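You operate a simulated robot arm through the tools that you are given. There is no shell and no other tool. Be economical: measure what you need, move in short steps, check, and stop when the job is done.

You are at the controls of a simulated robot arm. One attempt, no reset.

TASK
Run the rinse pump, find the filter with the highest pressure and wash it to 15 psi or under.
Fine: its valve back to run, pump off, shelf pushed back; wash no other filter.

The check looks at the end state, three seconds after you hand in, the way a careful person would. Anything else that was tipped, shoved, dropped, spilled or broken makes it a failure.

THE ROBOT
A 6-joint arm with a two-finger parallel gripper on a trunk, on a base that drives. Base frame: it is fixed to the floor where the robot stands at the start and does not move with it; the origin is under the middle of the robot, x ahead of it, y to its left, z up. Lengths are in mm, angles in rad, forces in N, time in s.
With the tool pointing down near the work surface it reaches from about 420 to 920 mm from the robot's upright axis, wherever it stands. Its first joint turns from -2.007 to 2.007 rad. Places, roughly: black bypass valve [600, -100, 700]; black vent valve [900, -900, 700]; blue feed valve [900, -800, 700]; blue flow valve [900, 900, 700]; blue valve handle [500, -300, 700]; flush shelf [600, -300, 700]; green supply valve [900, 500, 700]; green valve handle [500, -400, 700]; grey route valve [900, 1500, 700]; orange clamp [1100, -700, 800]; red loop pump switch [900, 1000, 700]; red main switch [900, 2100, 700]; red rinse pump switch [500, -100, 700]; red sump pump switch [900, 1600, 700]; red wash pump switch [900, -600, 700]; white spray valve [900, 800, 700]. Payload 3.43 kg.
The tool frame sits at the grasp point between the pads (the TCP): z along the fingers, y along the line on which they close. The tips reach 34 mm beyond it. Largest opening 128 mm; finger width 24, thickness 12; the body of the gripper, 48 by 130 mm, starts 96 mm behind the TCP.
Orientation is that of the tool frame in the base frame, as a unit quaternion [w, x, y, z]. With the fingers straight down and closing along the base's y, the tool's x points along the base's -x, its y along +y and its z along -z.

THE INTERFACE
- The arm moves only by the tool servo_tool. Its argument "increments" is a list of rows, each a list of 3 entries, a list of its own where there are three numbers: the shift along the tool's x, y, z in units of 250 mm (1.0 is 250 mm), then the turn, a rotation vector about the tool's x, y, z in units of 180 degrees (1.0 is 180 degrees), then the finger opening in mm, from 0 to 128. In form: [[[tx, ty, tz], [rx, ry, rz], claw], ...]. A call has 1 to 8 rows; each row is the pose to reach, as a shift and turn from the pose commanded when the call began, along the tool's axes at that moment. A call with a number of a shift or a turn outside -1 to 1 is refused whole. Rows are played at 5 a second. More than 50 mm and 0.15 rad between two rows, or a gripper value outside its range, and nothing of the call is played. A pose out of reach is approached as far as the arm can. The call stops where the force on the tool passes 40 N (or 10 N more than at its start, if that is more) or the arm is blocked; 0.2 s more then pass. Each finger travels about 108 mm/s and halts on what it meets, pressing with about 44 N; the grip force reading is that of the motor and also rises with nothing between the fingers. The clock runs only during rows and for 0.2 s after the last one: add rows that repeat a pose to give the fingers time. The reply holds the time, the measured pose of the TCP, the force on the tool along the base axes, the opening and the grip force, in the units named above and with some noise, with the torque about the TCP (base axes, N m) and any sound that the robot's microphone picked up.
- Cameras (640 x 400 px; columns grow to the right, rows downward): "scene" is now at [68.9, 150.3, 1173.6]; the picture's right is [-0.47, -0.88, 0.00], its down [-0.39, 0.20, -0.90] and it looks along [0.80, -0.42, -0.44] (base axes); focal length 248 px, centre (320, 200). "wrist" rides on the gripper at [76, -11, -160] in the tool frame; the picture's right is [0.15, 0.99, 0.00], its down [-0.88, 0.13, -0.46] and it looks along [-0.45, 0.07, 0.89] (tool axes); focal length 234 px, centre (320, 200). There is no depth. A picture from a camera that has moved, and an enlarged one, comes with that camera's place and axes in the base frame and with its lens.
- snapshot(camera): a new picture of that camera. It takes no simulated time.
- raise_lower(by): slides the trunk up (or, below 0, down) by that many mm; the arm and the scene camera ride with it, the base frame stays. It gives what a move gives, with no picture.
- drive_base(legs): drives the robot by 1 to 6 legs, each [ahead, turn to the left] in mm and rad, along the robot's own axes; the way and the turn of a leg run together, so that a leg with both is an arc; at most 1500 mm and 3.142 rad a leg. The arm and the cameras ride along, it lands a little off, and it stops where it bumps. It gives what a move gives.
- pan_tilt(pan, tilt): turns the head with the scene camera to pan (to the left, within 1.798 rad either way) and tilt (down, from -0.506 to 1.204), counted from straight ahead of the robot. It gives what a move gives.
- inspect(camera, box): a new picture of the part [left, top, right, bottom] of that camera's present view, enlarged. It takes no simulated time.
- finish_job(): hands the job in; it is judged then, once.

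Work in short steps. Places have to be worked out from the pictures, the camera data and where the tool is seen: move nearer, look again, correct. Check each grasp and each placing, and mend what went wrong. You have 120 turns and 82 pictures in all, those below and enlarged ones among them. Open the gripper and draw the arm clear of the work before you hand the job in, unless the task says otherwise; then end with one line.

The tools are called by a JSON object that holds its "name" and its "arguments". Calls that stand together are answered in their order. servo_tool: Moves the arm, as the interface text tells. Its arguments: {"type":"object","properties":{"increments":{"type":"array"}},"required":["increments"]} The other tools are called the same way: raise_lower (by) slides the trunk up or down; drive_base (legs) drives the base; pan_tilt (pan, tilt) turns the head that bears the scene camera; snapshot (camera) takes a picture; inspect (camera, box) takes an enlarged picture of a part of a camera's view; finish_job () hands the job in.

At the start:

```text
t: 0.0
tcp_pos: [441.4, -340.5, 1032.8]
ee_rot: [0.001, 0.0, 1.0, 0.001]
wrist_force: [0.3, -0.4, 0.1]
ft_torque: [-0.02, 0.03, 0.0]
opening: 128.1
gripper_force: 0.1
trunk travel left (down, up): [-425.0, 365.0]
robot x, y, heading: [-1.2, -2.2, 0.002]
head pan, tilt: [-0.485, 0.452]
```

scene: 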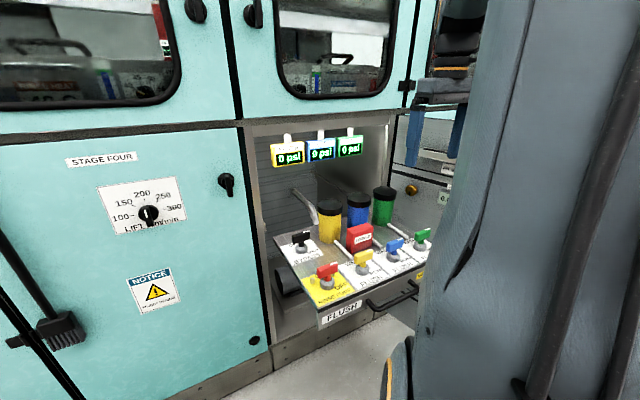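
wrist: 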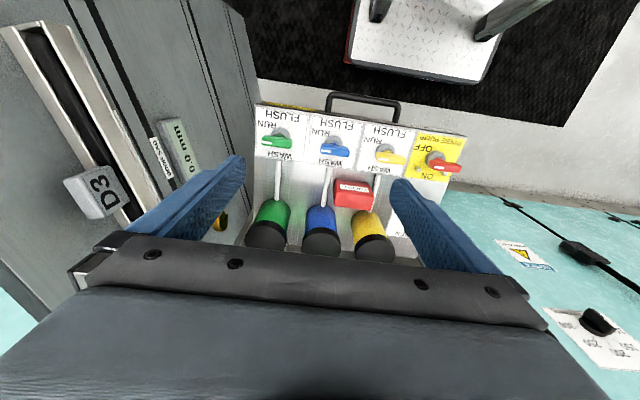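

The shelf is out with a pump switch and three valves; I enlarge both views to read the labels.

{"name": "inspect", "arguments": {"camera": "scene", "box": [250, 120, 450, 330]}}

{"name": "inspect", "arguments": {"camera": "wrist", "box": [230, 80, 480, 260]}}

```text
1.90 times, centred on (350, 225) of scene
camera zoom: at [68.9, 150.3, 1173.6], right [-0.47, -0.88, 0.0], down [-0.39, 0.2, -0.9], along [0.8, -0.42, -0.44], focal length 472 px, centre (263, 152)
```

zoom: 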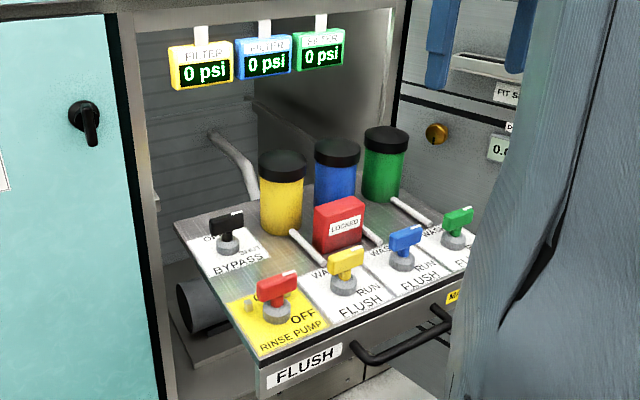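

```text
2.22 times, centred on (355, 170) of wrist
camera zoom: at [365.9, -351.6, 1192.9], right [-0.15, 0.99, 0.0], down [0.88, 0.13, 0.46], along [0.45, 0.07, -0.89], focal length 520 px, centre (242, 267)
```

zoom: 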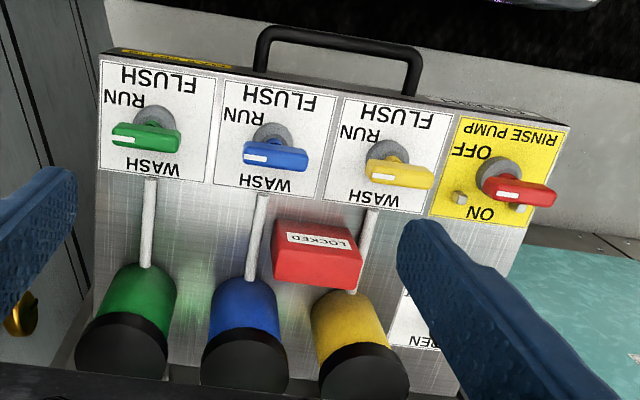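

I judge the pump knob at about (477, -84, 730). I lower the tool 120 mm and swing toward +y for a closer view of the knobs, staying above the filters.

{"name": "servo_tool", "arguments": {"increments": [[[0, 0.16, 0.16], [0, 0, 0], 128], [[0, 0.32, 0.3], [0, 0, 0], 128], [[0, 0.45, 0.45], [0, 0, 0], 128]]}}

{"name": "snapshot", "arguments": {"camera": "wrist"}}

{"name": "snapshot", "arguments": {"camera": "scene"}}

```text
refused: row 1 steps farther than a row can; nothing moved
```

```text
77 pictures are left
camera wrist: at [365.9, -351.6, 1192.9], right [-0.15, 0.99, 0.0], down [0.88, 0.13, 0.46], along [0.45, 0.07, -0.89], focal length 234 px, centre (320, 200)
```

wrist: 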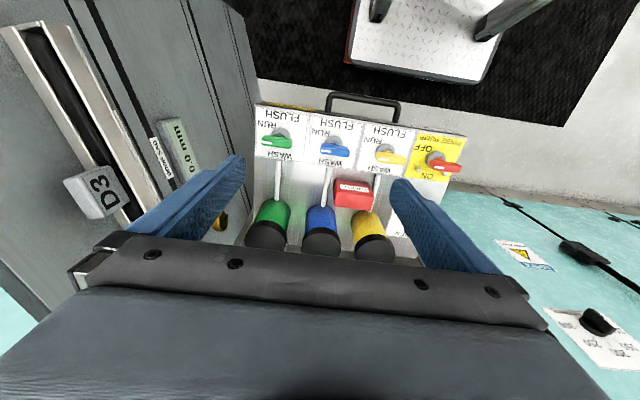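

```text
76 pictures are left
camera scene: at [68.9, 150.3, 1173.6], right [-0.47, -0.88, 0.0], down [-0.39, 0.2, -0.9], along [0.8, -0.42, -0.44], focal length 248 px, centre (320, 200)
```

scene: 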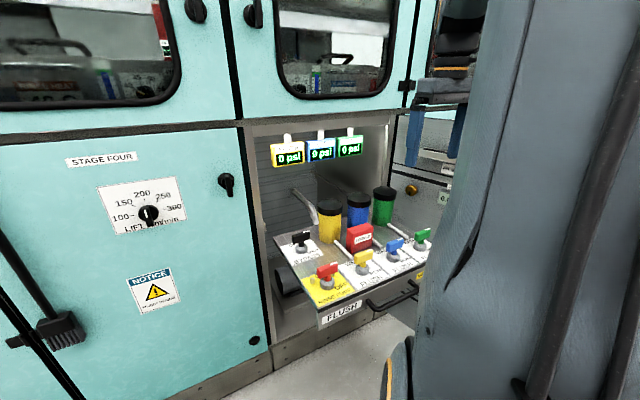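

The step was too long; I repeat with shorter rows.

{"name": "servo_tool", "arguments": {"increments": [[[0, 0.12, 0.12], [0, 0, 0], 128], [[0, 0.24, 0.24], [0, 0, 0], 128], [[0, 0.36, 0.36], [0, 0, 0], 128], [[0, 0.48, 0.48], [0, 0, 0], 128], [[0, 0.6, 0.6], [0, 0, 0], 128]]}}

{"name": "snapshot", "arguments": {"camera": "wrist"}}

{"name": "snapshot", "arguments": {"camera": "scene"}}

```text
t: 1.2
tcp_pos: [440.4, -189.8, 882.2]
ee_rot: [0.0, 0.0, 1.0, 0.001]
wrist_force: [-0.3, -1.2, -0.8]
ft_torque: [0.06, 0.02, -0.02]
opening: 127.9
gripper_force: 0.1
trunk travel left (down, up): [-425.0, 365.0]
robot x, y, heading: [-1.0, -1.1, 0.003]
head pan, tilt: [-0.485, 0.452]
```

```text
75 pictures are left
camera wrist: at [364.2, -201.3, 1043.3], right [-0.15, 0.99, 0.0], down [0.88, 0.13, 0.46], along [0.45, 0.07, -0.89], focal length 234 px, centre (320, 200)
```

wrist: 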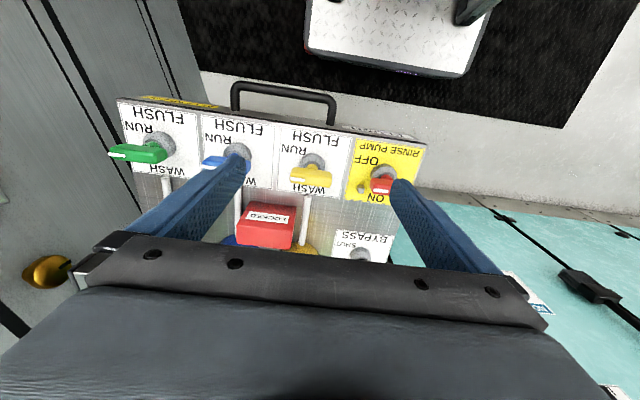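

```text
74 pictures are left
camera scene: at [68.8, 150.3, 1173.6], right [-0.47, -0.88, 0.0], down [-0.39, 0.2, -0.9], along [0.8, -0.42, -0.44], focal length 248 px, centre (320, 200)
```

scene: 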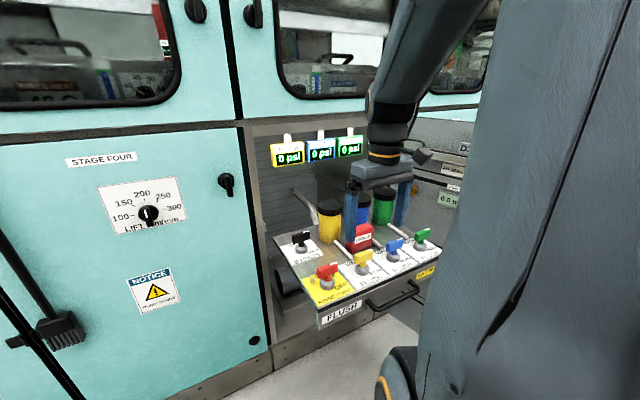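

{"name": "inspect", "arguments": {"camera": "wrist", "box": [100, 80, 440, 270]}}

{"name": "inspect", "arguments": {"camera": "scene", "box": [270, 220, 450, 330]}}

```text
1.88 times, centred on (270, 175) of wrist
camera zoom: at [364.2, -201.3, 1043.3], right [-0.15, 0.99, 0.0], down [0.88, 0.13, 0.46], along [0.45, 0.07, -0.89], focal length 441 px, centre (414, 247)
```

zoom: 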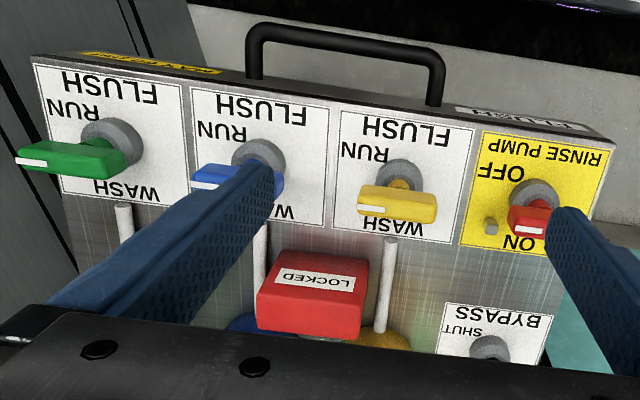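

```text
3.56 times, centred on (360, 275) of scene
camera zoom: at [68.8, 150.3, 1173.6], right [-0.47, -0.88, 0.0], down [-0.39, 0.2, -0.9], along [0.8, -0.42, -0.44], focal length 882 px, centre (178, -67)
```

zoom: 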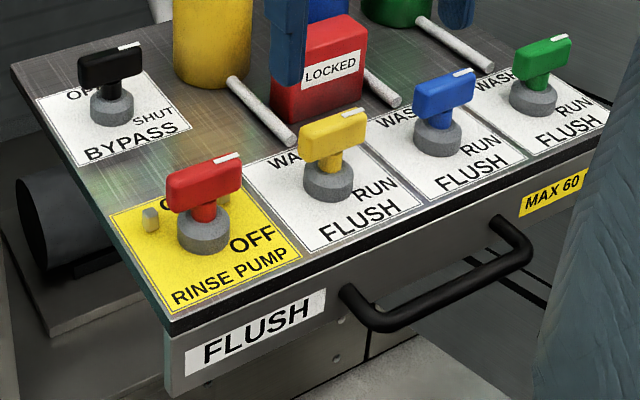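

All pointers face right (-y: RUN / OFF / SHUT); WASH and ON lie on the far side (+x), so a 90° counter-clockwise turn. Knob bars at x≈477, y≈-87 (pump), -195, -302, -410, z≈735–765. I move above the pump knob while yawing the tool clockwise.

{"name": "servo_tool", "arguments": {"increments": [[[-0.02, 0.052, 0], [0, 0, 0.046], 100], [[-0.04, 0.104, 0], [0, 0, 0.092], 80], [[-0.06, 0.156, 0], [0, 0, 0.138], 60], [[-0.08, 0.208, 0], [0, 0, 0.184], 50], [[-0.1, 0.26, 0], [0, 0, 0.23], 50], [[-0.12, 0.312, 0], [0, 0, 0.276], 50], [[-0.14, 0.364, 0], [0, 0, 0.322], 50], [[-0.148, 0.412, 0], [0, 0, 0.368], 50]]}}

{"name": "servo_tool", "arguments": {"increments": [[[0, 0, 0.05], [0, 0, 0.044], 50], [[0, 0, 0.1], [0, 0, 0.088], 50], [[0, 0, 0.15], [0, 0, 0.132], 50], [[0, 0, 0.2], [0, 0, 0.132], 50]]}}

{"name": "snapshot", "arguments": {"camera": "wrist"}}

{"name": "snapshot", "arguments": {"camera": "scene"}}

```text
t: 3.0
tcp_pos: [478.4, -86.6, 881.9]
ee_rot: [0.0, 0.548, 0.837, 0.001]
wrist_force: [-0.3, -0.3, -0.2]
ft_torque: [0.0, -0.04, 0.03]
opening: 49.8
gripper_force: 0.1
trunk travel left (down, up): [-425.0, 365.0]
robot x, y, heading: [-1.2, 0.4, 0.002]
head pan, tilt: [-0.485, 0.452]
```

```text
t: 4.0
tcp_pos: [479.3, -86.8, 831.0]
ee_rot: [0.0, 0.707, 0.707, 0.001]
wrist_force: [-0.9, -1.2, -0.6]
ft_torque: [0.01, -0.01, -0.01]
opening: 50.1
gripper_force: 0.1
trunk travel left (down, up): [-425.0, 365.0]
robot x, y, heading: [-1.9, 2.5, 0.003]
head pan, tilt: [-0.485, 0.452]
```

```text
71 pictures are left
camera wrist: at [467.2, -11.6, 992.5], right [0.99, 0.14, 0.0], down [0.13, -0.88, 0.46], along [0.07, -0.45, -0.89], focal length 234 px, centre (320, 200)
```

wrist: 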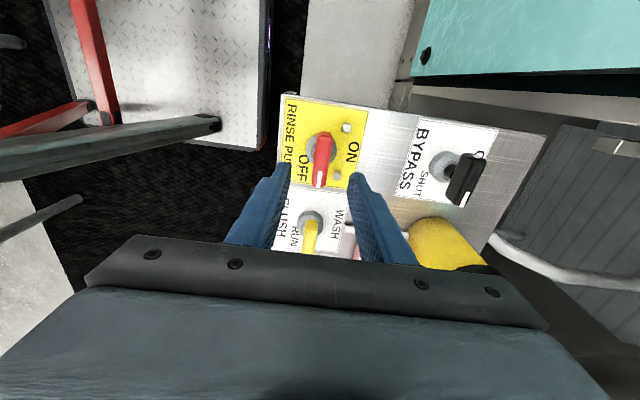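

```text
70 pictures are left
camera scene: at [68.8, 150.4, 1173.6], right [-0.47, -0.88, 0.0], down [-0.39, 0.2, -0.9], along [0.8, -0.42, -0.44], focal length 248 px, centre (320, 200)
```

scene: 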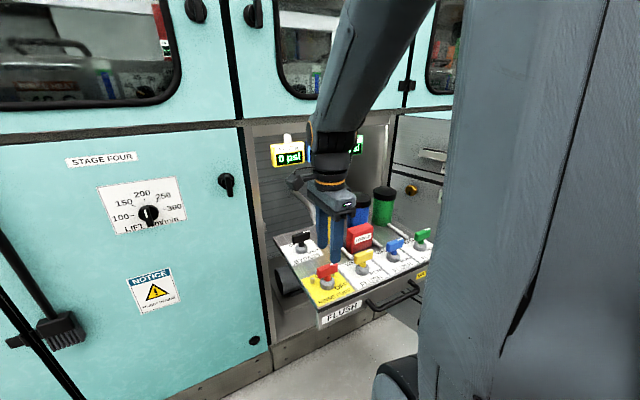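

The handle sits between the fingers as planned (≈(479,-84)). I descend to TCP z≈771.

{"name": "servo_tool", "arguments": {"increments": [[[0, 0, 0.08], [0, 0, 0], 50], [[0, 0, 0.16], [0, 0, 0], 50], [[0.01, 0, 0.24], [0, 0, 0], 50]]}}

{"name": "snapshot", "arguments": {"camera": "wrist"}}

{"name": "inspect", "arguments": {"camera": "scene", "box": [270, 190, 450, 310]}}

```text
t: 4.8
tcp_pos: [479.4, -84.0, 771.4]
ee_rot: [0.0, 0.707, 0.707, 0.0]
wrist_force: [-0.3, 0.0, -0.3]
ft_torque: [-0.01, 0.0, 0.04]
opening: 50.1
gripper_force: 0.0
trunk travel left (down, up): [-425.0, 365.0]
robot x, y, heading: [-0.1, 0.2, -0.0]
head pan, tilt: [-0.485, 0.452]
```

```text
69 pictures are left
camera wrist: at [468.0, -8.6, 931.6], right [0.99, 0.15, 0.0], down [0.13, -0.88, 0.46], along [0.07, -0.45, -0.89], focal length 234 px, centre (320, 200)
```

wrist: 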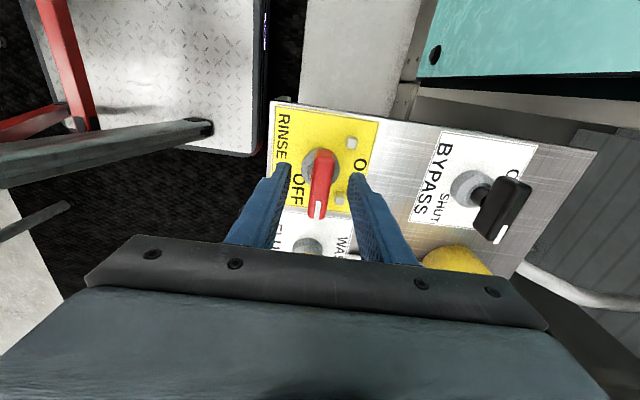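

```text
3.33 times, centred on (360, 250) of scene
camera zoom: at [68.7, 150.4, 1173.6], right [-0.47, -0.88, 0.0], down [-0.39, 0.2, -0.9], along [0.8, -0.42, -0.44], focal length 826 px, centre (187, 33)
```

zoom: 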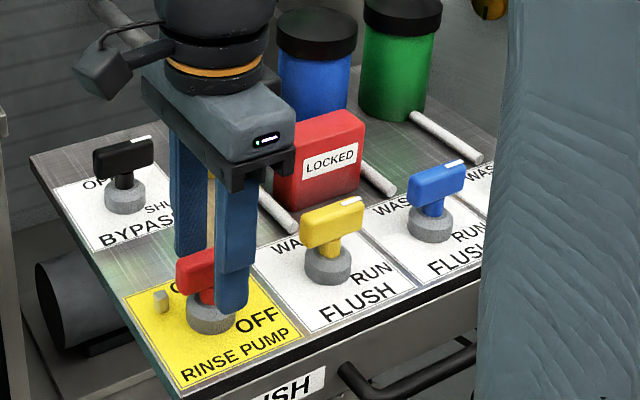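

Fingers straddle the pump handle. I close on it.

{"name": "servo_tool", "arguments": {"increments": [[[0.012, 0, 0], [0, 0, 0], 30], [[0.012, 0, 0], [0, 0, 0], 15], [[0.012, 0, 0], [0, 0, 0], 8], [[0.012, 0, 0], [0, 0, 0], 8]]}}

```text
t: 5.8
tcp_pos: [480.5, -81.6, 771.2]
ee_rot: [0.001, 0.708, 0.707, 0.001]
wrist_force: [9.7, 1.3, -1.9]
ft_torque: [-0.26, -0.04, 0.06]
opening: 15.8
gripper_force: 45.0
trunk travel left (down, up): [-425.0, 365.0]
robot x, y, heading: [-3.0, -4.1, 0.001]
head pan, tilt: [-0.485, 0.452]
```

Gripped at 16 mm. Now turning counter-clockwise in two stages.

{"name": "servo_tool", "arguments": {"increments": [[[0, 0, 0], [0, 0, -0.046], 8], [[0, 0, 0], [0, 0, -0.092], 8], [[0, 0, 0], [0, 0, -0.138], 8], [[0, 0, 0], [0, 0, -0.184], 8], [[0, 0, 0], [0, 0, -0.23], 8], [[0, 0, 0], [0, 0, -0.276], 8], [[0, 0, 0], [0, 0, -0.322], 8], [[0, 0, 0], [0, 0, -0.368], 8]]}}

{"name": "inspect", "arguments": {"camera": "scene", "box": [260, 120, 440, 310]}}

```text
t: 7.6
tcp_pos: [478.6, -84.6, 771.5]
ee_rot: [0.0, 0.214, 0.977, -0.002]
wrist_force: [-4.3, -13.0, -5.3]
ft_torque: [-0.04, -0.57, -0.08]
opening: 15.9
gripper_force: 45.4
trunk travel left (down, up): [-425.0, 365.0]
robot x, y, heading: [0.6, -1.4, -0.001]
head pan, tilt: [-0.485, 0.452]
stopped in row 8: the force on the tool passed its limit at 42 N (the readings are from after the stop); the commanded pose is now the measured one
```

```text
2.11 times, centred on (350, 215) of scene
camera zoom: at [69.2, 149.6, 1173.7], right [-0.47, -0.88, 0.0], down [-0.39, 0.21, -0.9], along [0.79, -0.42, -0.44], focal length 522 px, centre (257, 168)
```

zoom: 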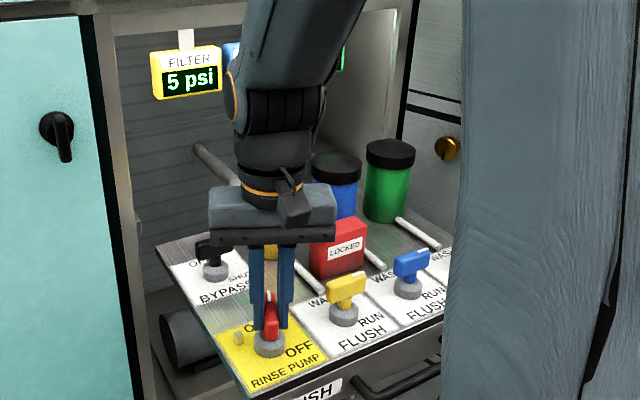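

The pump seems to have started (5 psi, maybe rising). I open, rise and look at the handle and gauges.

{"name": "servo_tool", "arguments": {"increments": [[[0, 0, 0], [0, 0, 0], 25], [[0, 0, 0], [0, 0, 0], 50], [[0, 0, -0.15], [0, 0, -0.03], 50], [[0, 0, -0.3], [0, 0, -0.06], 50], [[0, 0, -0.45], [0, 0, -0.1], 50], [[0, 0, -0.6], [0, 0, -0.13], 50]]}}

{"name": "snapshot", "arguments": {"camera": "wrist"}}

{"name": "inspect", "arguments": {"camera": "scene", "box": [260, 120, 440, 310]}}

```text
t: 9.0
tcp_pos: [478.1, -84.1, 921.0]
ee_rot: [-0.001, 0.011, 1.0, -0.001]
wrist_force: [-0.3, -0.6, -0.9]
ft_torque: [0.02, 0.01, 0.01]
opening: 49.9
gripper_force: 0.1
trunk travel left (down, up): [-425.0, 365.0]
robot x, y, heading: [1.9, -0.8, -0.003]
head pan, tilt: [-0.485, 0.452]
```

```text
66 pictures are left
camera wrist: at [402.8, -93.0, 1082.0], right [-0.13, 0.99, 0.0], down [0.88, 0.11, 0.45], along [0.45, 0.06, -0.89], focal length 234 px, centre (320, 200)
```

wrist: 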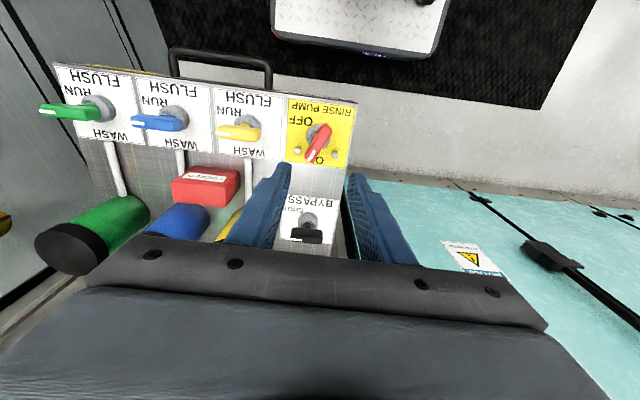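

```text
2.11 times, centred on (350, 215) of scene
camera zoom: at [69.3, 150.1, 1173.6], right [-0.47, -0.88, 0.0], down [-0.39, 0.21, -0.9], along [0.79, -0.42, -0.44], focal length 522 px, centre (257, 168)
```

zoom: 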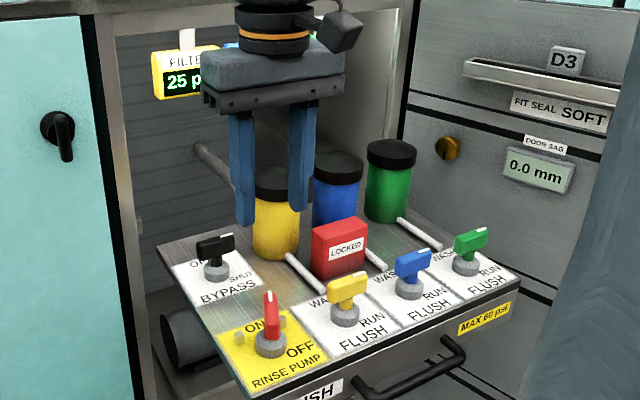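

Pressure is rising (25 psi on yellow). I move the arm left and slightly back to clear the view of the gauges.

{"name": "servo_tool", "arguments": {"increments": [[[0.04, 0.18, 0], [0, 0, 0], 50], [[0.08, 0.36, 0], [0, 0, 0], 50], [[0.12, 0.54, 0], [0, 0, 0], 50], [[0.16, 0.72, 0], [0, 0, 0], 50], [[0.16, 0.9, 0], [0, 0, 0], 50]]}}

{"name": "inspect", "arguments": {"camera": "scene", "box": [250, 110, 450, 310]}}

```text
t: 10.2
tcp_pos: [442.6, 142.8, 920.5]
ee_rot: [0.0, 0.012, 1.0, -0.001]
wrist_force: [0.2, 0.7, 0.5]
ft_torque: [0.03, 0.04, -0.01]
opening: 50.0
gripper_force: 0.0
trunk travel left (down, up): [-425.0, 365.0]
robot x, y, heading: [-0.2, 2.3, -0.004]
head pan, tilt: [-0.485, 0.452]
```

```text
2.00 times, centred on (350, 210) of scene
camera zoom: at [69.1, 149.9, 1173.6], right [-0.47, -0.88, 0.0], down [-0.39, 0.21, -0.9], along [0.79, -0.42, -0.44], focal length 496 px, centre (260, 180)
```

zoom: 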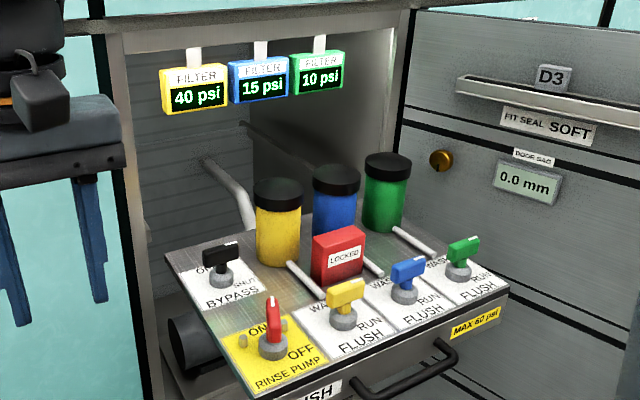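

Yellow 40, blue 15, green 10. I wait one second to see whether they're steady.

{"name": "servo_tool", "arguments": {"increments": [[[0, 0, 0], [0, 0, 0.04], 50], [[0, 0, 0], [0, 0, 0.08], 50], [[0, 0, 0], [0, 0, 0.12], 50], [[0, 0, 0], [0, 0, 0.16], 50], [[0, 0, 0], [0, 0, 0.2], 50]]}}

{"name": "inspect", "arguments": {"camera": "scene", "box": [250, 110, 450, 310]}}

```text
t: 11.4
tcp_pos: [443.0, 143.1, 922.8]
ee_rot: [-0.001, 0.321, 0.947, -0.001]
wrist_force: [0.7, -0.2, -0.1]
ft_torque: [0.01, 0.0, 0.0]
opening: 50.2
gripper_force: 0.1
trunk travel left (down, up): [-425.0, 365.0]
robot x, y, heading: [0.4, -0.1, 0.001]
head pan, tilt: [-0.485, 0.452]
```

```text
2.00 times, centred on (350, 210) of scene
camera zoom: at [69.1, 150.2, 1173.6], right [-0.47, -0.88, 0.0], down [-0.39, 0.21, -0.9], along [0.79, -0.42, -0.44], focal length 496 px, centre (260, 180)
```

zoom: 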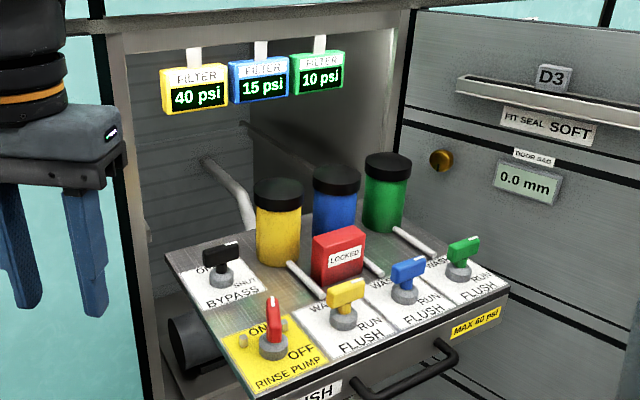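

Steady: yellow 40 psi is the highest. I move above the yellow valve (≈477,-193), completing the yaw.

{"name": "servo_tool", "arguments": {"increments": [[[-0.1155, -0.1231, 0], [0, 0, 0.0365], 50], [[-0.231, -0.2462, 0], [0, 0, 0.073], 50], [[-0.3465, -0.3694, 0], [0, 0, 0.1095], 50], [[-0.462, -0.4925, 0], [0, 0, 0.146], 50], [[-0.5775, -0.6156, 0], [0, 0, 0.1825], 50], [[-0.693, -0.7387, 0], [0, 0, 0.219], 50], [[-0.8085, -0.8619, 0], [0, 0, 0.2555], 50], [[-0.924, -0.985, 0], [0, 0, 0.292], 50]]}}

{"name": "servo_tool", "arguments": {"increments": [[[0, 0, 0.18], [0, 0, 0], 50], [[0, 0, 0.36], [0, 0, 0], 50]]}}

{"name": "snapshot", "arguments": {"camera": "wrist"}}

{"name": "inspect", "arguments": {"camera": "scene", "box": [250, 110, 450, 310]}}

```text
t: 13.2
tcp_pos: [476.8, -194.4, 922.0]
ee_rot: [0.0, 0.707, 0.707, 0.0]
wrist_force: [0.0, 0.1, 0.9]
ft_torque: [-0.01, -0.02, 0.0]
opening: 50.3
gripper_force: 0.0
trunk travel left (down, up): [-425.0, 365.0]
robot x, y, heading: [2.7, 1.0, -0.003]
head pan, tilt: [-0.485, 0.452]
```

```text
t: 13.8
tcp_pos: [478.5, -192.4, 830.6]
ee_rot: [-0.002, 0.706, 0.708, -0.002]
wrist_force: [0.5, 0.0, 0.0]
ft_torque: [0.03, -0.01, 0.01]
opening: 50.2
gripper_force: 0.0
trunk travel left (down, up): [-425.0, 365.0]
robot x, y, heading: [0.9, 0.0, -0.004]
head pan, tilt: [-0.485, 0.452]
```

```text
62 pictures are left
camera wrist: at [467.1, -117.1, 990.1], right [0.99, 0.15, 0.0], down [0.13, -0.88, 0.46], along [0.07, -0.45, -0.89], focal length 234 px, centre (320, 200)
```

wrist: 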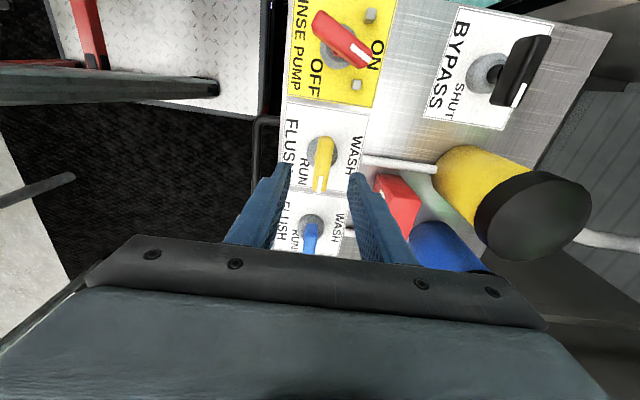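

```text
2.00 times, centred on (350, 210) of scene
camera zoom: at [68.9, 150.2, 1173.6], right [-0.47, -0.88, 0.0], down [-0.39, 0.21, -0.9], along [0.79, -0.42, -0.44], focal length 496 px, centre (260, 180)
```

zoom: 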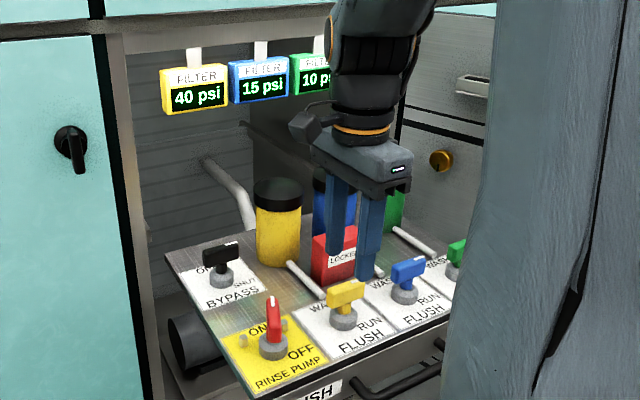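

Gauge stays visible from here. I descend around the yellow handle with a narrower opening to keep clear of the red block, then close.

{"name": "servo_tool", "arguments": {"increments": [[[0, 0, 0.08], [0, 0, 0], 42], [[0, 0, 0.16], [0, 0, 0], 42], [[0, 0, 0.24], [0, 0, 0], 42], [[0, 0, 0.24], [0, 0, 0], 25], [[0, 0, 0.24], [0, 0, 0], 8], [[0, 0, 0.24], [0, 0, 0], 8]]}}

{"name": "snapshot", "arguments": {"camera": "wrist"}}

```text
t: 15.2
tcp_pos: [479.9, -194.7, 771.3]
ee_rot: [0.0, 0.706, 0.708, 0.0]
wrist_force: [18.0, -0.8, -2.5]
ft_torque: [-0.31, -0.43, 0.01]
opening: 18.5
gripper_force: 9.7
trunk travel left (down, up): [-425.0, 365.0]
robot x, y, heading: [-2.8, -1.3, -0.002]
head pan, tilt: [-0.485, 0.452]
```

```text
60 pictures are left
camera wrist: at [467.4, -118.8, 930.9], right [0.99, 0.15, 0.0], down [0.13, -0.88, 0.46], along [0.07, -0.45, -0.89], focal length 234 px, centre (320, 200)
```

wrist: 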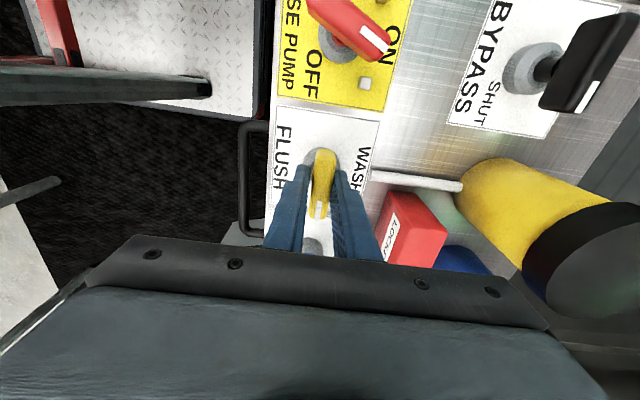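

Handle is slightly toward +x and the pivot slightly toward +y of me; I nudge 3 mm / 4 mm and finish closing.

{"name": "servo_tool", "arguments": {"increments": [[[0, 0, 0], [0, 0, 0], 22], [[0.016, 0.012, 0], [0, 0, 0], 22], [[0.016, 0.012, 0], [0, 0, 0], 8], [[0.016, 0.012, 0], [0, 0, 0], 8], [[0.016, 0.012, 0], [0, 0, 0], 8]]}}

```text
t: 16.4
tcp_pos: [480.3, -190.5, 771.0]
ee_rot: [-0.001, 0.706, 0.708, -0.002]
wrist_force: [0.2, -1.7, -4.8]
ft_torque: [-0.81, -0.77, -0.02]
opening: 15.9
gripper_force: 44.7
trunk travel left (down, up): [-425.0, 365.0]
robot x, y, heading: [0.9, -0.3, -0.002]
head pan, tilt: [-0.485, 0.452]
```

Gripped well and centered. Turn counter-clockwise toward WASH.

{"name": "servo_tool", "arguments": {"increments": [[[0, 0, 0], [0, 0, -0.046], 8], [[0, 0, 0], [0, 0, -0.092], 8], [[0, 0, 0], [0, 0, -0.138], 8], [[0, 0, 0], [0, 0, -0.184], 8], [[0, 0, 0], [0, 0, -0.23], 8], [[0, 0, 0], [0, 0, -0.276], 8], [[0, 0, 0], [0, 0, -0.322], 8], [[0, 0, 0], [0, 0, -0.368], 8]]}}

{"name": "inspect", "arguments": {"camera": "scene", "box": [250, 110, 450, 310]}}

```text
t: 17.5
tcp_pos: [478.5, -191.1, 771.5]
ee_rot: [-0.002, 0.455, 0.891, -0.002]
wrist_force: [-5.5, -11.7, -7.9]
ft_torque: [0.1, -1.03, -0.04]
opening: 16.0
gripper_force: 45.2
trunk travel left (down, up): [-425.0, 365.0]
robot x, y, heading: [2.1, 1.7, -0.009]
head pan, tilt: [-0.485, 0.452]
stopped in row 5: the force on the tool passed its limit at 43 N (the readings are from after the stop); the commanded pose is now the measured one
```

```text
2.00 times, centred on (350, 210) of scene
camera zoom: at [69.4, 149.3, 1173.7], right [-0.47, -0.88, 0.0], down [-0.39, 0.21, -0.9], along [0.79, -0.42, -0.44], focal length 496 px, centre (260, 180)
```

zoom: 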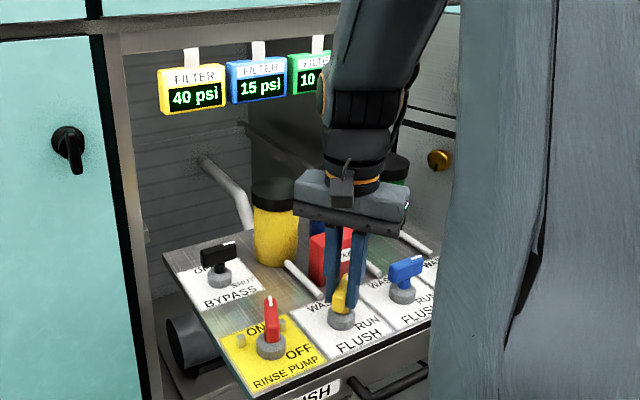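

It stopped at about 36° of turn due to side load. I continue with a small compensating shift toward -x,-y.

{"name": "servo_tool", "arguments": {"increments": [[[-0.004, -0.008, 0], [0, 0, -0.04], 8], [[-0.004, -0.008, 0], [0, 0, -0.08], 8], [[-0.004, -0.008, 0], [0, 0, -0.12], 8], [[-0.004, -0.008, 0], [0, 0, -0.16], 8], [[-0.004, -0.008, 0], [0, 0, -0.2], 8], [[-0.004, -0.008, 0], [0, 0, -0.24], 8], [[-0.004, -0.008, 0], [0, 0, -0.28], 8], [[-0.004, -0.008, 0], [0, 0, -0.3], 8]]}}

{"name": "inspect", "arguments": {"camera": "scene", "box": [250, 110, 450, 310]}}

```text
t: 19.0
tcp_pos: [478.3, -194.7, 770.4]
ee_rot: [-0.003, 0.099, 0.995, -0.002]
wrist_force: [-6.6, -13.3, -5.1]
ft_torque: [0.57, -1.02, -0.05]
opening: 15.7
gripper_force: 45.0
trunk travel left (down, up): [-425.0, 365.0]
robot x, y, heading: [-2.4, -1.4, -0.005]
head pan, tilt: [-0.485, 0.452]
stopped in row 7: the force on the tool passed its limit at 43 N (the readings are from after the stop); the commanded pose is now the measured one
```

```text
2.00 times, centred on (350, 210) of scene
camera zoom: at [69.7, 148.9, 1173.7], right [-0.47, -0.88, 0.0], down [-0.38, 0.21, -0.9], along [0.79, -0.43, -0.44], focal length 496 px, centre (260, 180)
```

zoom: 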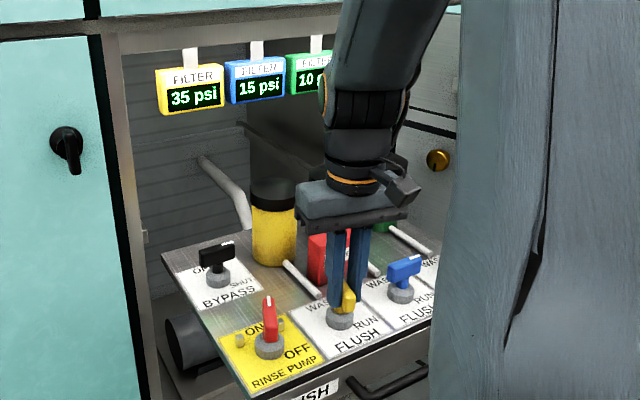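

Yellow is at 35 psi and dropping: wash is on. I hold the grip and wait.

{"name": "servo_tool", "arguments": {"increments": [[[0, 0, 0], [0, 0, 0], 8], [[0, 0, 0], [0, 0, 0], 8], [[0, 0, 0], [0, 0, 0], 8], [[0, 0, 0], [0, 0, 0], 8], [[0, 0, 0], [0, 0, 0], 8], [[0, 0, 0], [0, 0, 0], 8]]}}

{"name": "inspect", "arguments": {"camera": "scene", "box": [250, 110, 450, 310]}}

```text
t: 20.4
tcp_pos: [478.6, -195.3, 769.6]
ee_rot: [-0.003, 0.099, 0.995, -0.002]
wrist_force: [-11.1, -22.5, -10.6]
ft_torque: [0.27, -0.45, -0.11]
opening: 15.7
gripper_force: 45.2
trunk travel left (down, up): [-425.0, 365.0]
robot x, y, heading: [-1.4, -2.1, -0.0]
head pan, tilt: [-0.485, 0.452]
```

```text
2.00 times, centred on (350, 210) of scene
camera zoom: at [69.5, 148.5, 1173.7], right [-0.47, -0.88, 0.0], down [-0.38, 0.21, -0.9], along [0.79, -0.43, -0.44], focal length 496 px, centre (260, 180)
```

zoom: 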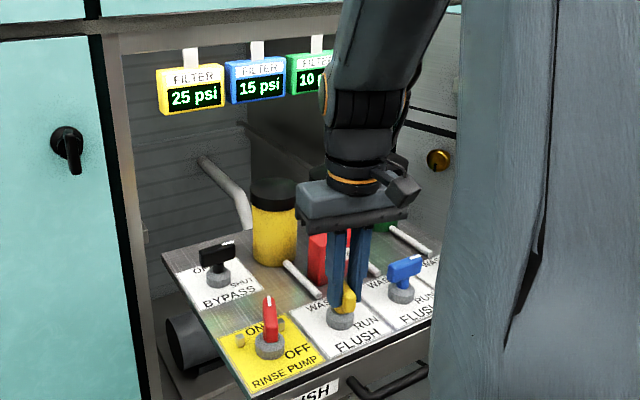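

25 psi and falling. I relax the side load slightly and wait more.

{"name": "servo_tool", "arguments": {"increments": [[[0.004, -0.008, 0], [0, 0, 0], 8], [[0.004, -0.008, 0], [0, 0, 0], 8], [[0.004, -0.008, 0], [0, 0, 0], 8], [[0.004, -0.008, 0], [0, 0, 0], 8], [[0.004, -0.008, 0], [0, 0, 0], 8], [[0.004, -0.008, 0], [0, 0, 0], 8], [[0.004, -0.008, 0], [0, 0, 0], 8], [[0.004, -0.008, 0], [0, 0, 0], 8]]}}

{"name": "inspect", "arguments": {"camera": "scene", "box": [250, 110, 450, 310]}}

```text
t: 22.2
tcp_pos: [476.9, -195.2, 771.1]
ee_rot: [-0.003, 0.099, 0.995, -0.002]
wrist_force: [-4.0, 22.2, -5.2]
ft_torque: [1.33, -0.85, 0.11]
opening: 15.7
gripper_force: 44.8
trunk travel left (down, up): [-425.0, 365.0]
robot x, y, heading: [0.3, -3.0, -0.006]
head pan, tilt: [-0.485, 0.452]
```

```text
2.00 times, centred on (350, 210) of scene
camera zoom: at [69.6, 150.1, 1173.5], right [-0.47, -0.88, 0.0], down [-0.39, 0.21, -0.9], along [0.79, -0.43, -0.44], focal length 496 px, centre (260, 180)
```

zoom: 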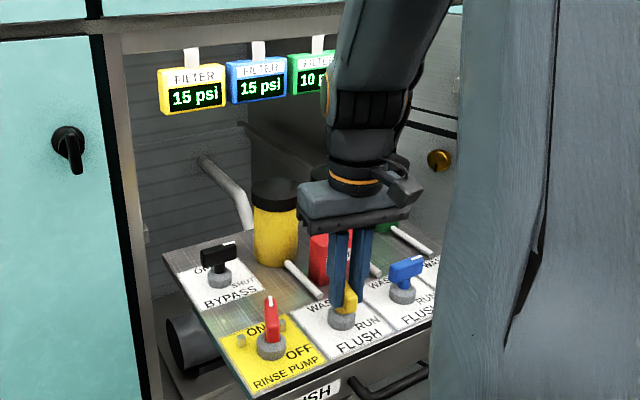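

15 psi shown; the display steps in fives, so I wash a little more for margin.

{"name": "servo_tool", "arguments": {"increments": [[[0, 0.004, 0], [0, 0, 0], 8], [[0, 0.004, 0], [0, 0, 0], 8], [[0, 0.004, 0], [0, 0, 0], 8], [[0, 0.004, 0], [0, 0, 0], 8], [[0, 0.004, 0], [0, 0, 0], 8]]}}

{"name": "inspect", "arguments": {"camera": "scene", "box": [250, 110, 450, 310]}}

```text
t: 23.4
tcp_pos: [475.8, -194.9, 769.7]
ee_rot: [-0.004, 0.099, 0.995, -0.003]
wrist_force: [-10.6, 8.9, -13.9]
ft_torque: [1.16, -0.13, 0.05]
opening: 15.6
gripper_force: 44.8
trunk travel left (down, up): [-425.0, 365.0]
robot x, y, heading: [1.4, 0.4, -0.001]
head pan, tilt: [-0.485, 0.452]
```

```text
2.00 times, centred on (350, 210) of scene
camera zoom: at [69.7, 149.7, 1173.5], right [-0.47, -0.88, 0.0], down [-0.39, 0.21, -0.9], along [0.79, -0.43, -0.44], focal length 496 px, centre (260, 180)
```

zoom: 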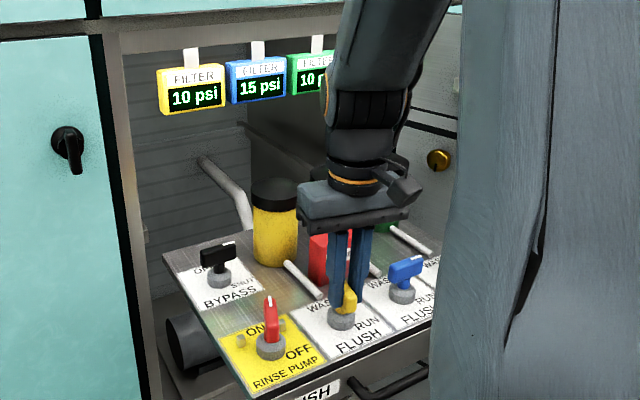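

10 psi. Now I turn the yellow valve clockwise back to RUN.

{"name": "servo_tool", "arguments": {"increments": [[[0, 0, 0], [0, 0, 0.046], 8], [[-0.004, 0.002, 0], [0, 0, 0.092], 8], [[-0.004, 0.004, 0], [0, 0, 0.138], 8], [[-0.006, 0.006, 0], [0, 0, 0.184], 8], [[-0.008, 0.008, 0], [0, 0, 0.23], 8], [[-0.01, 0.01, 0], [0, 0, 0.276], 8], [[-0.012, 0.012, 0], [0, 0, 0.322], 8], [[-0.014, 0.014, 0], [0, 0, 0.368], 8]]}}

```text
t: 25.2
tcp_pos: [481.3, -190.6, 771.3]
ee_rot: [0.0, 0.627, 0.779, -0.003]
wrist_force: [-8.2, 27.1, -10.9]
ft_torque: [1.35, -0.88, -0.03]
opening: 16.0
gripper_force: 44.9
trunk travel left (down, up): [-425.0, 365.0]
robot x, y, heading: [-1.1, 0.1, -0.005]
head pan, tilt: [-0.485, 0.452]
```

About 78° reached; finishing the last 12° plus a hair, easing the +y load.

{"name": "servo_tool", "arguments": {"increments": [[[0.008, 0, 0], [0, 0, 0.025], 8], [[0.012, 0, 0], [0, 0, 0.05], 8], [[0.012, 0, 0], [0, 0, 0.072], 8], [[0.012, 0, 0], [0, 0, 0.072], 8]]}}

{"name": "inspect", "arguments": {"camera": "scene", "box": [250, 110, 450, 310]}}

```text
t: 26.2
tcp_pos: [480.0, -191.4, 771.3]
ee_rot: [0.002, 0.71, 0.704, -0.004]
wrist_force: [0.5, -16.8, -1.2]
ft_torque: [-0.79, -0.71, 0.6]
opening: 15.9
gripper_force: 45.3
trunk travel left (down, up): [-425.0, 365.0]
robot x, y, heading: [-2.6, 2.1, -0.009]
head pan, tilt: [-0.485, 0.452]
```

```text
2.00 times, centred on (350, 210) of scene
camera zoom: at [70.0, 149.2, 1173.7], right [-0.48, -0.88, 0.0], down [-0.38, 0.21, -0.9], along [0.79, -0.43, -0.44], focal length 496 px, centre (260, 180)
```

zoom: 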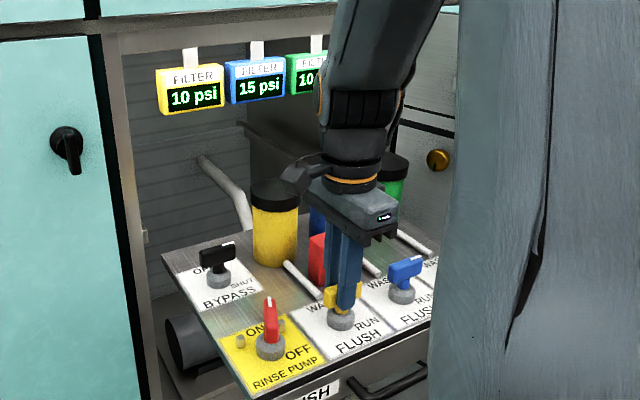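

Valve is at the RUN stop, yellow holds 10 psi. Release and rise.

{"name": "servo_tool", "arguments": {"increments": [[[0, 0, 0], [0, 0, 0], 25], [[0, 0, 0], [0, 0, 0], 42], [[0, 0, -0.14], [0, 0, 0], 42], [[0, 0, -0.3], [0, 0, 0], 42]]}}

{"name": "servo_tool", "arguments": {"increments": [[[0.055, 0, 0], [0, 0, -0.045], 45], [[0.11, 0, 0], [0, 0, -0.09], 45], [[0.165, 0, 0], [0, 0, -0.135], 45], [[0.22, 0, 0], [0, 0, -0.18], 45], [[0.275, 0, 0], [0, 0, -0.225], 45], [[0.33, 0, 0], [0, 0, -0.27], 45], [[0.385, 0, 0], [0, 0, -0.315], 45], [[0.432, -0.006, 0], [0, 0, -0.361], 45]]}}

{"name": "snapshot", "arguments": {"camera": "wrist"}}

{"name": "inspect", "arguments": {"camera": "scene", "box": [250, 110, 450, 310]}}

```text
t: 27.2
tcp_pos: [480.5, -189.0, 846.7]
ee_rot: [0.0, 0.71, 0.704, -0.003]
wrist_force: [-0.8, -0.8, 0.1]
ft_torque: [0.04, 0.03, -0.01]
opening: 42.0
gripper_force: 0.0
trunk travel left (down, up): [-425.0, 365.0]
robot x, y, heading: [-0.4, -0.1, -0.008]
head pan, tilt: [-0.485, 0.452]
```

```text
t: 29.0
tcp_pos: [478.9, -82.3, 845.2]
ee_rot: [-0.002, 0.22, 0.976, -0.002]
wrist_force: [-0.5, -0.8, -0.3]
ft_torque: [0.02, -0.01, 0.0]
opening: 45.1
gripper_force: 0.1
trunk travel left (down, up): [-425.0, 365.0]
robot x, y, heading: [1.6, 1.5, -0.012]
head pan, tilt: [-0.485, 0.452]
```

```text
53 pictures are left
camera wrist: at [407.0, -57.8, 1005.8], right [0.29, 0.96, -0.01], down [0.85, -0.26, 0.45], along [0.43, -0.14, -0.89], focal length 234 px, centre (320, 200)
```

wrist: 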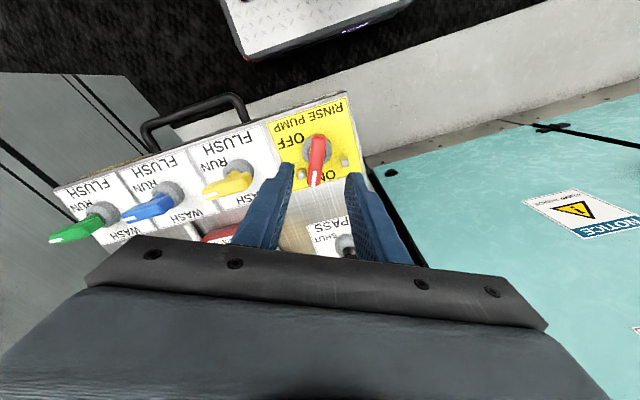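

```text
2.00 times, centred on (350, 210) of scene
camera zoom: at [69.7, 149.8, 1173.6], right [-0.47, -0.88, 0.0], down [-0.39, 0.21, -0.9], along [0.79, -0.43, -0.44], focal length 496 px, centre (260, 180)
```

zoom: 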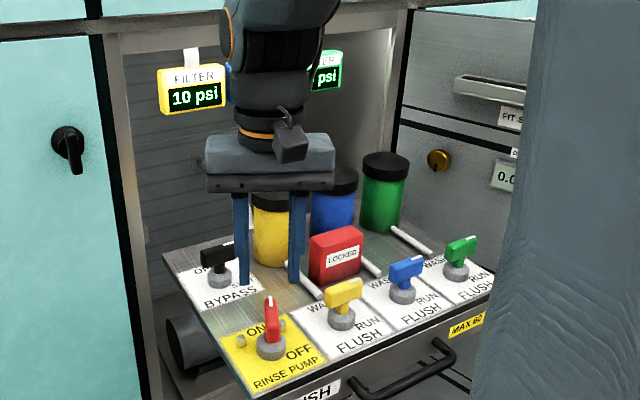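

Aligned with the pump handle. Descend and close.

{"name": "servo_tool", "arguments": {"increments": [[[0, 0, 0.1], [0, 0, 0], 45], [[0, 0, 0.2], [0, 0, 0], 45], [[0, 0, 0.296], [0, 0, 0], 45], [[0, 0, 0.296], [0, 0, 0], 45], [[0, 0, 0.296], [0, 0, 0], 25], [[0, 0, 0.296], [0, 0, 0], 8], [[0, 0, 0.296], [0, 0, 0], 8], [[0, 0, 0.296], [0, 0, 0], 8]]}}

{"name": "snapshot", "arguments": {"camera": "wrist"}}

```text
t: 30.8
tcp_pos: [476.9, -80.5, 771.2]
ee_rot: [-0.003, 0.221, 0.975, -0.002]
wrist_force: [-7.8, -20.1, -4.6]
ft_torque: [-0.18, -0.17, -0.1]
opening: 20.0
gripper_force: 10.4
trunk travel left (down, up): [-425.0, 365.0]
robot x, y, heading: [0.1, -1.4, -0.007]
head pan, tilt: [-0.485, 0.452]
```

```text
51 pictures are left
camera wrist: at [404.6, -58.5, 931.8], right [0.29, 0.96, -0.01], down [0.85, -0.26, 0.45], along [0.43, -0.14, -0.89], focal length 234 px, centre (320, 200)
```

wrist: 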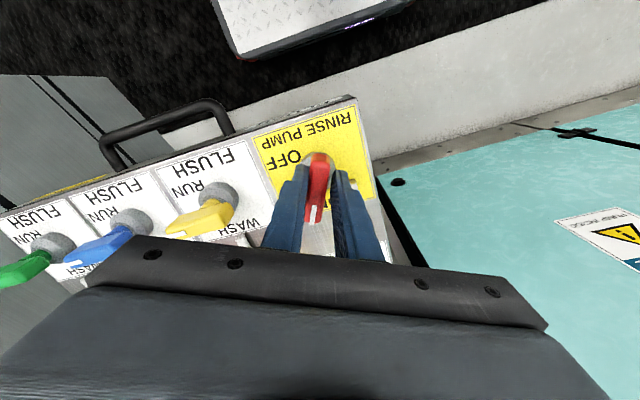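

Handle is 3–4 mm to my -y side; nudge that way and close fully.

{"name": "servo_tool", "arguments": {"increments": [[[0, 0, 0], [0, 0, 0], 24], [[0, -0.012, 0], [0, 0, 0], 24], [[0, -0.012, 0], [0, 0, 0], 8], [[0, -0.012, 0], [0, 0, 0], 8], [[0, -0.012, 0], [0, 0, 0], 8]]}}

```text
t: 32.0
tcp_pos: [477.2, -84.4, 771.6]
ee_rot: [-0.003, 0.222, 0.975, -0.003]
wrist_force: [-0.5, -5.8, -0.9]
ft_torque: [1.05, -0.15, -0.02]
opening: 15.9
gripper_force: 44.3
trunk travel left (down, up): [-425.0, 365.0]
robot x, y, heading: [-1.1, -1.8, -0.009]
head pan, tilt: [-0.485, 0.452]
```

Now turn clockwise to OFF.

{"name": "servo_tool", "arguments": {"increments": [[[0, 0.002, 0], [0, 0, 0.045], 8], [[0, 0.004, 0], [0, 0, 0.09], 8], [[-0.002, 0.006, 0], [0, 0, 0.135], 8], [[-0.003, 0.008, 0], [0, 0, 0.18], 8], [[-0.004, 0.01, 0], [0, 0, 0.225], 8], [[-0.005, 0.013, 0], [0, 0, 0.27], 8], [[-0.006, 0.016, 0], [0, 0, 0.315], 8], [[-0.006, 0.016, 0], [0, 0, 0.358], 8]]}}

{"name": "inspect", "arguments": {"camera": "scene", "box": [250, 110, 450, 310]}}

```text
t: 33.8
tcp_pos: [482.2, -81.7, 770.9]
ee_rot: [0.0, 0.707, 0.707, -0.003]
wrist_force: [-8.7, -9.3, -7.1]
ft_torque: [0.85, -0.99, 0.16]
opening: 15.9
gripper_force: 44.9
trunk travel left (down, up): [-425.0, 365.0]
robot x, y, heading: [0.3, 1.2, -0.011]
head pan, tilt: [-0.485, 0.452]
```

```text
2.00 times, centred on (350, 210) of scene
camera zoom: at [69.7, 149.3, 1173.5], right [-0.47, -0.88, 0.0], down [-0.38, 0.21, -0.9], along [0.79, -0.43, -0.44], focal length 496 px, centre (260, 180)
```

zoom: 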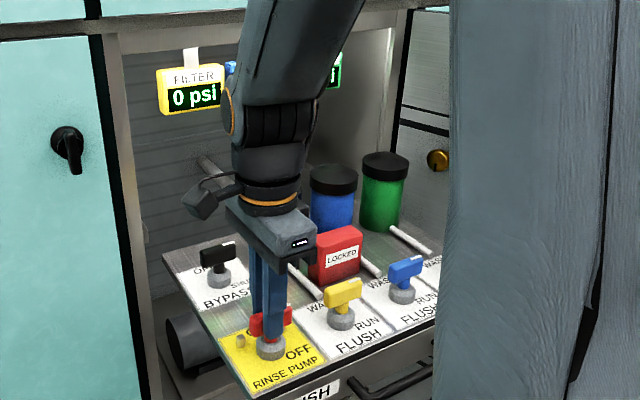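

Pump off (0 psi). Release, rise.

{"name": "servo_tool", "arguments": {"increments": [[[0, 0, 0], [0, 0, 0], 25], [[0, 0, 0], [0, 0, 0], 45], [[0, 0, -0.14], [0, 0, 0], 45], [[0, 0, -0.3], [0, 0, 0], 45], [[0, 0, -0.46], [0, 0, 0], 45], [[0, 0, -0.6], [0, 0, 0], 45]]}}

{"name": "servo_tool", "arguments": {"increments": [[[-0.07, -0.02, 0], [0, 0, -0.046], 30], [[-0.14, -0.04, 0], [0, 0, -0.092], 10], [[-0.21, -0.06, 0], [0, 0, -0.138], 0], [[-0.28, -0.08, 0], [0, 0, -0.184], 0], [[-0.35, -0.1, 0], [0, 0, -0.23], 0], [[-0.42, -0.12, 0], [0, 0, -0.276], 0], [[-0.49, -0.12, 0], [0, 0, -0.322], 0], [[-0.56, -0.12, 0], [0, 0, -0.368], 0]]}}

{"name": "servo_tool", "arguments": {"increments": [[[0, 0, 0], [0, 0, -0.044], 0], [[0, 0, 0], [0, 0, -0.088], 0], [[0, 0, 0], [0, 0, -0.132], 0]]}}

{"name": "snapshot", "arguments": {"camera": "wrist"}}

{"name": "inspect", "arguments": {"camera": "scene", "box": [250, 110, 450, 330]}}

```text
t: 35.2
tcp_pos: [482.1, -80.4, 922.1]
ee_rot: [-0.001, 0.707, 0.707, -0.003]
wrist_force: [0.3, 0.0, -0.2]
ft_torque: [0.01, 0.01, 0.03]
opening: 45.1
gripper_force: 0.0
trunk travel left (down, up): [-425.0, 365.0]
robot x, y, heading: [1.4, -1.2, -0.009]
head pan, tilt: [-0.485, 0.452]
```

```text
t: 37.0
tcp_pos: [452.6, -217.9, 921.6]
ee_rot: [-0.003, 0.205, 0.979, -0.002]
wrist_force: [0.2, 0.0, -0.1]
ft_torque: [-0.04, 0.0, 0.0]
opening: 0.0
gripper_force: 33.0
trunk travel left (down, up): [-425.0, 365.0]
robot x, y, heading: [-0.2, -1.1, -0.007]
head pan, tilt: [-0.485, 0.452]
```

```text
t: 37.8
tcp_pos: [452.4, -219.4, 921.8]
ee_rot: [-0.003, -0.001, 1.0, -0.002]
wrist_force: [-0.7, -0.2, 0.0]
ft_torque: [0.06, 0.0, -0.01]
opening: 0.0
gripper_force: 33.0
trunk travel left (down, up): [-425.0, 365.0]
robot x, y, heading: [1.0, 0.4, -0.006]
head pan, tilt: [-0.485, 0.452]
```

```text
49 pictures are left
camera wrist: at [377.8, -230.3, 1083.1], right [-0.15, 0.99, 0.0], down [0.88, 0.13, 0.45], along [0.45, 0.06, -0.89], focal length 234 px, centre (320, 200)
```

wrist: 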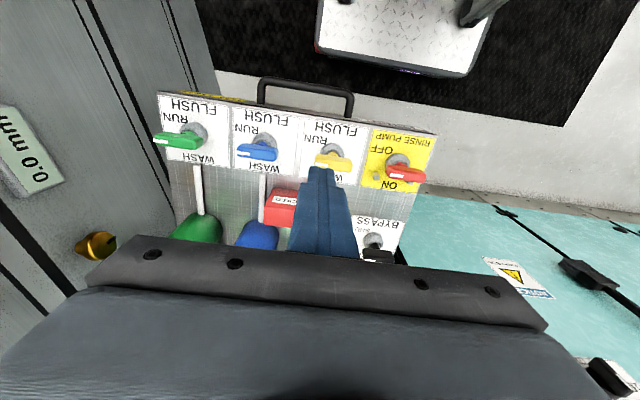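

```text
1.82 times, centred on (350, 220) of scene
camera zoom: at [69.7, 149.7, 1173.6], right [-0.47, -0.88, 0.0], down [-0.39, 0.21, -0.9], along [0.79, -0.43, -0.44], focal length 451 px, centre (266, 164)
```

zoom: 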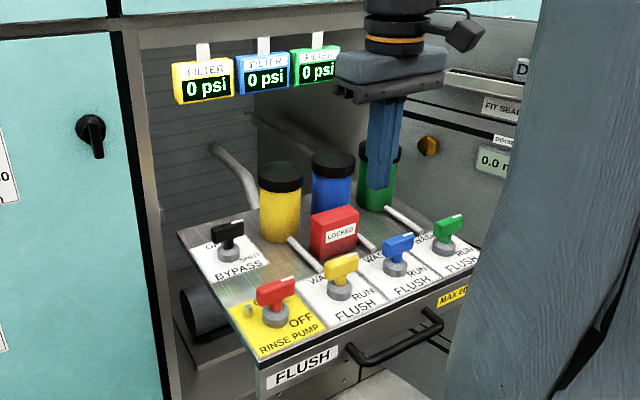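

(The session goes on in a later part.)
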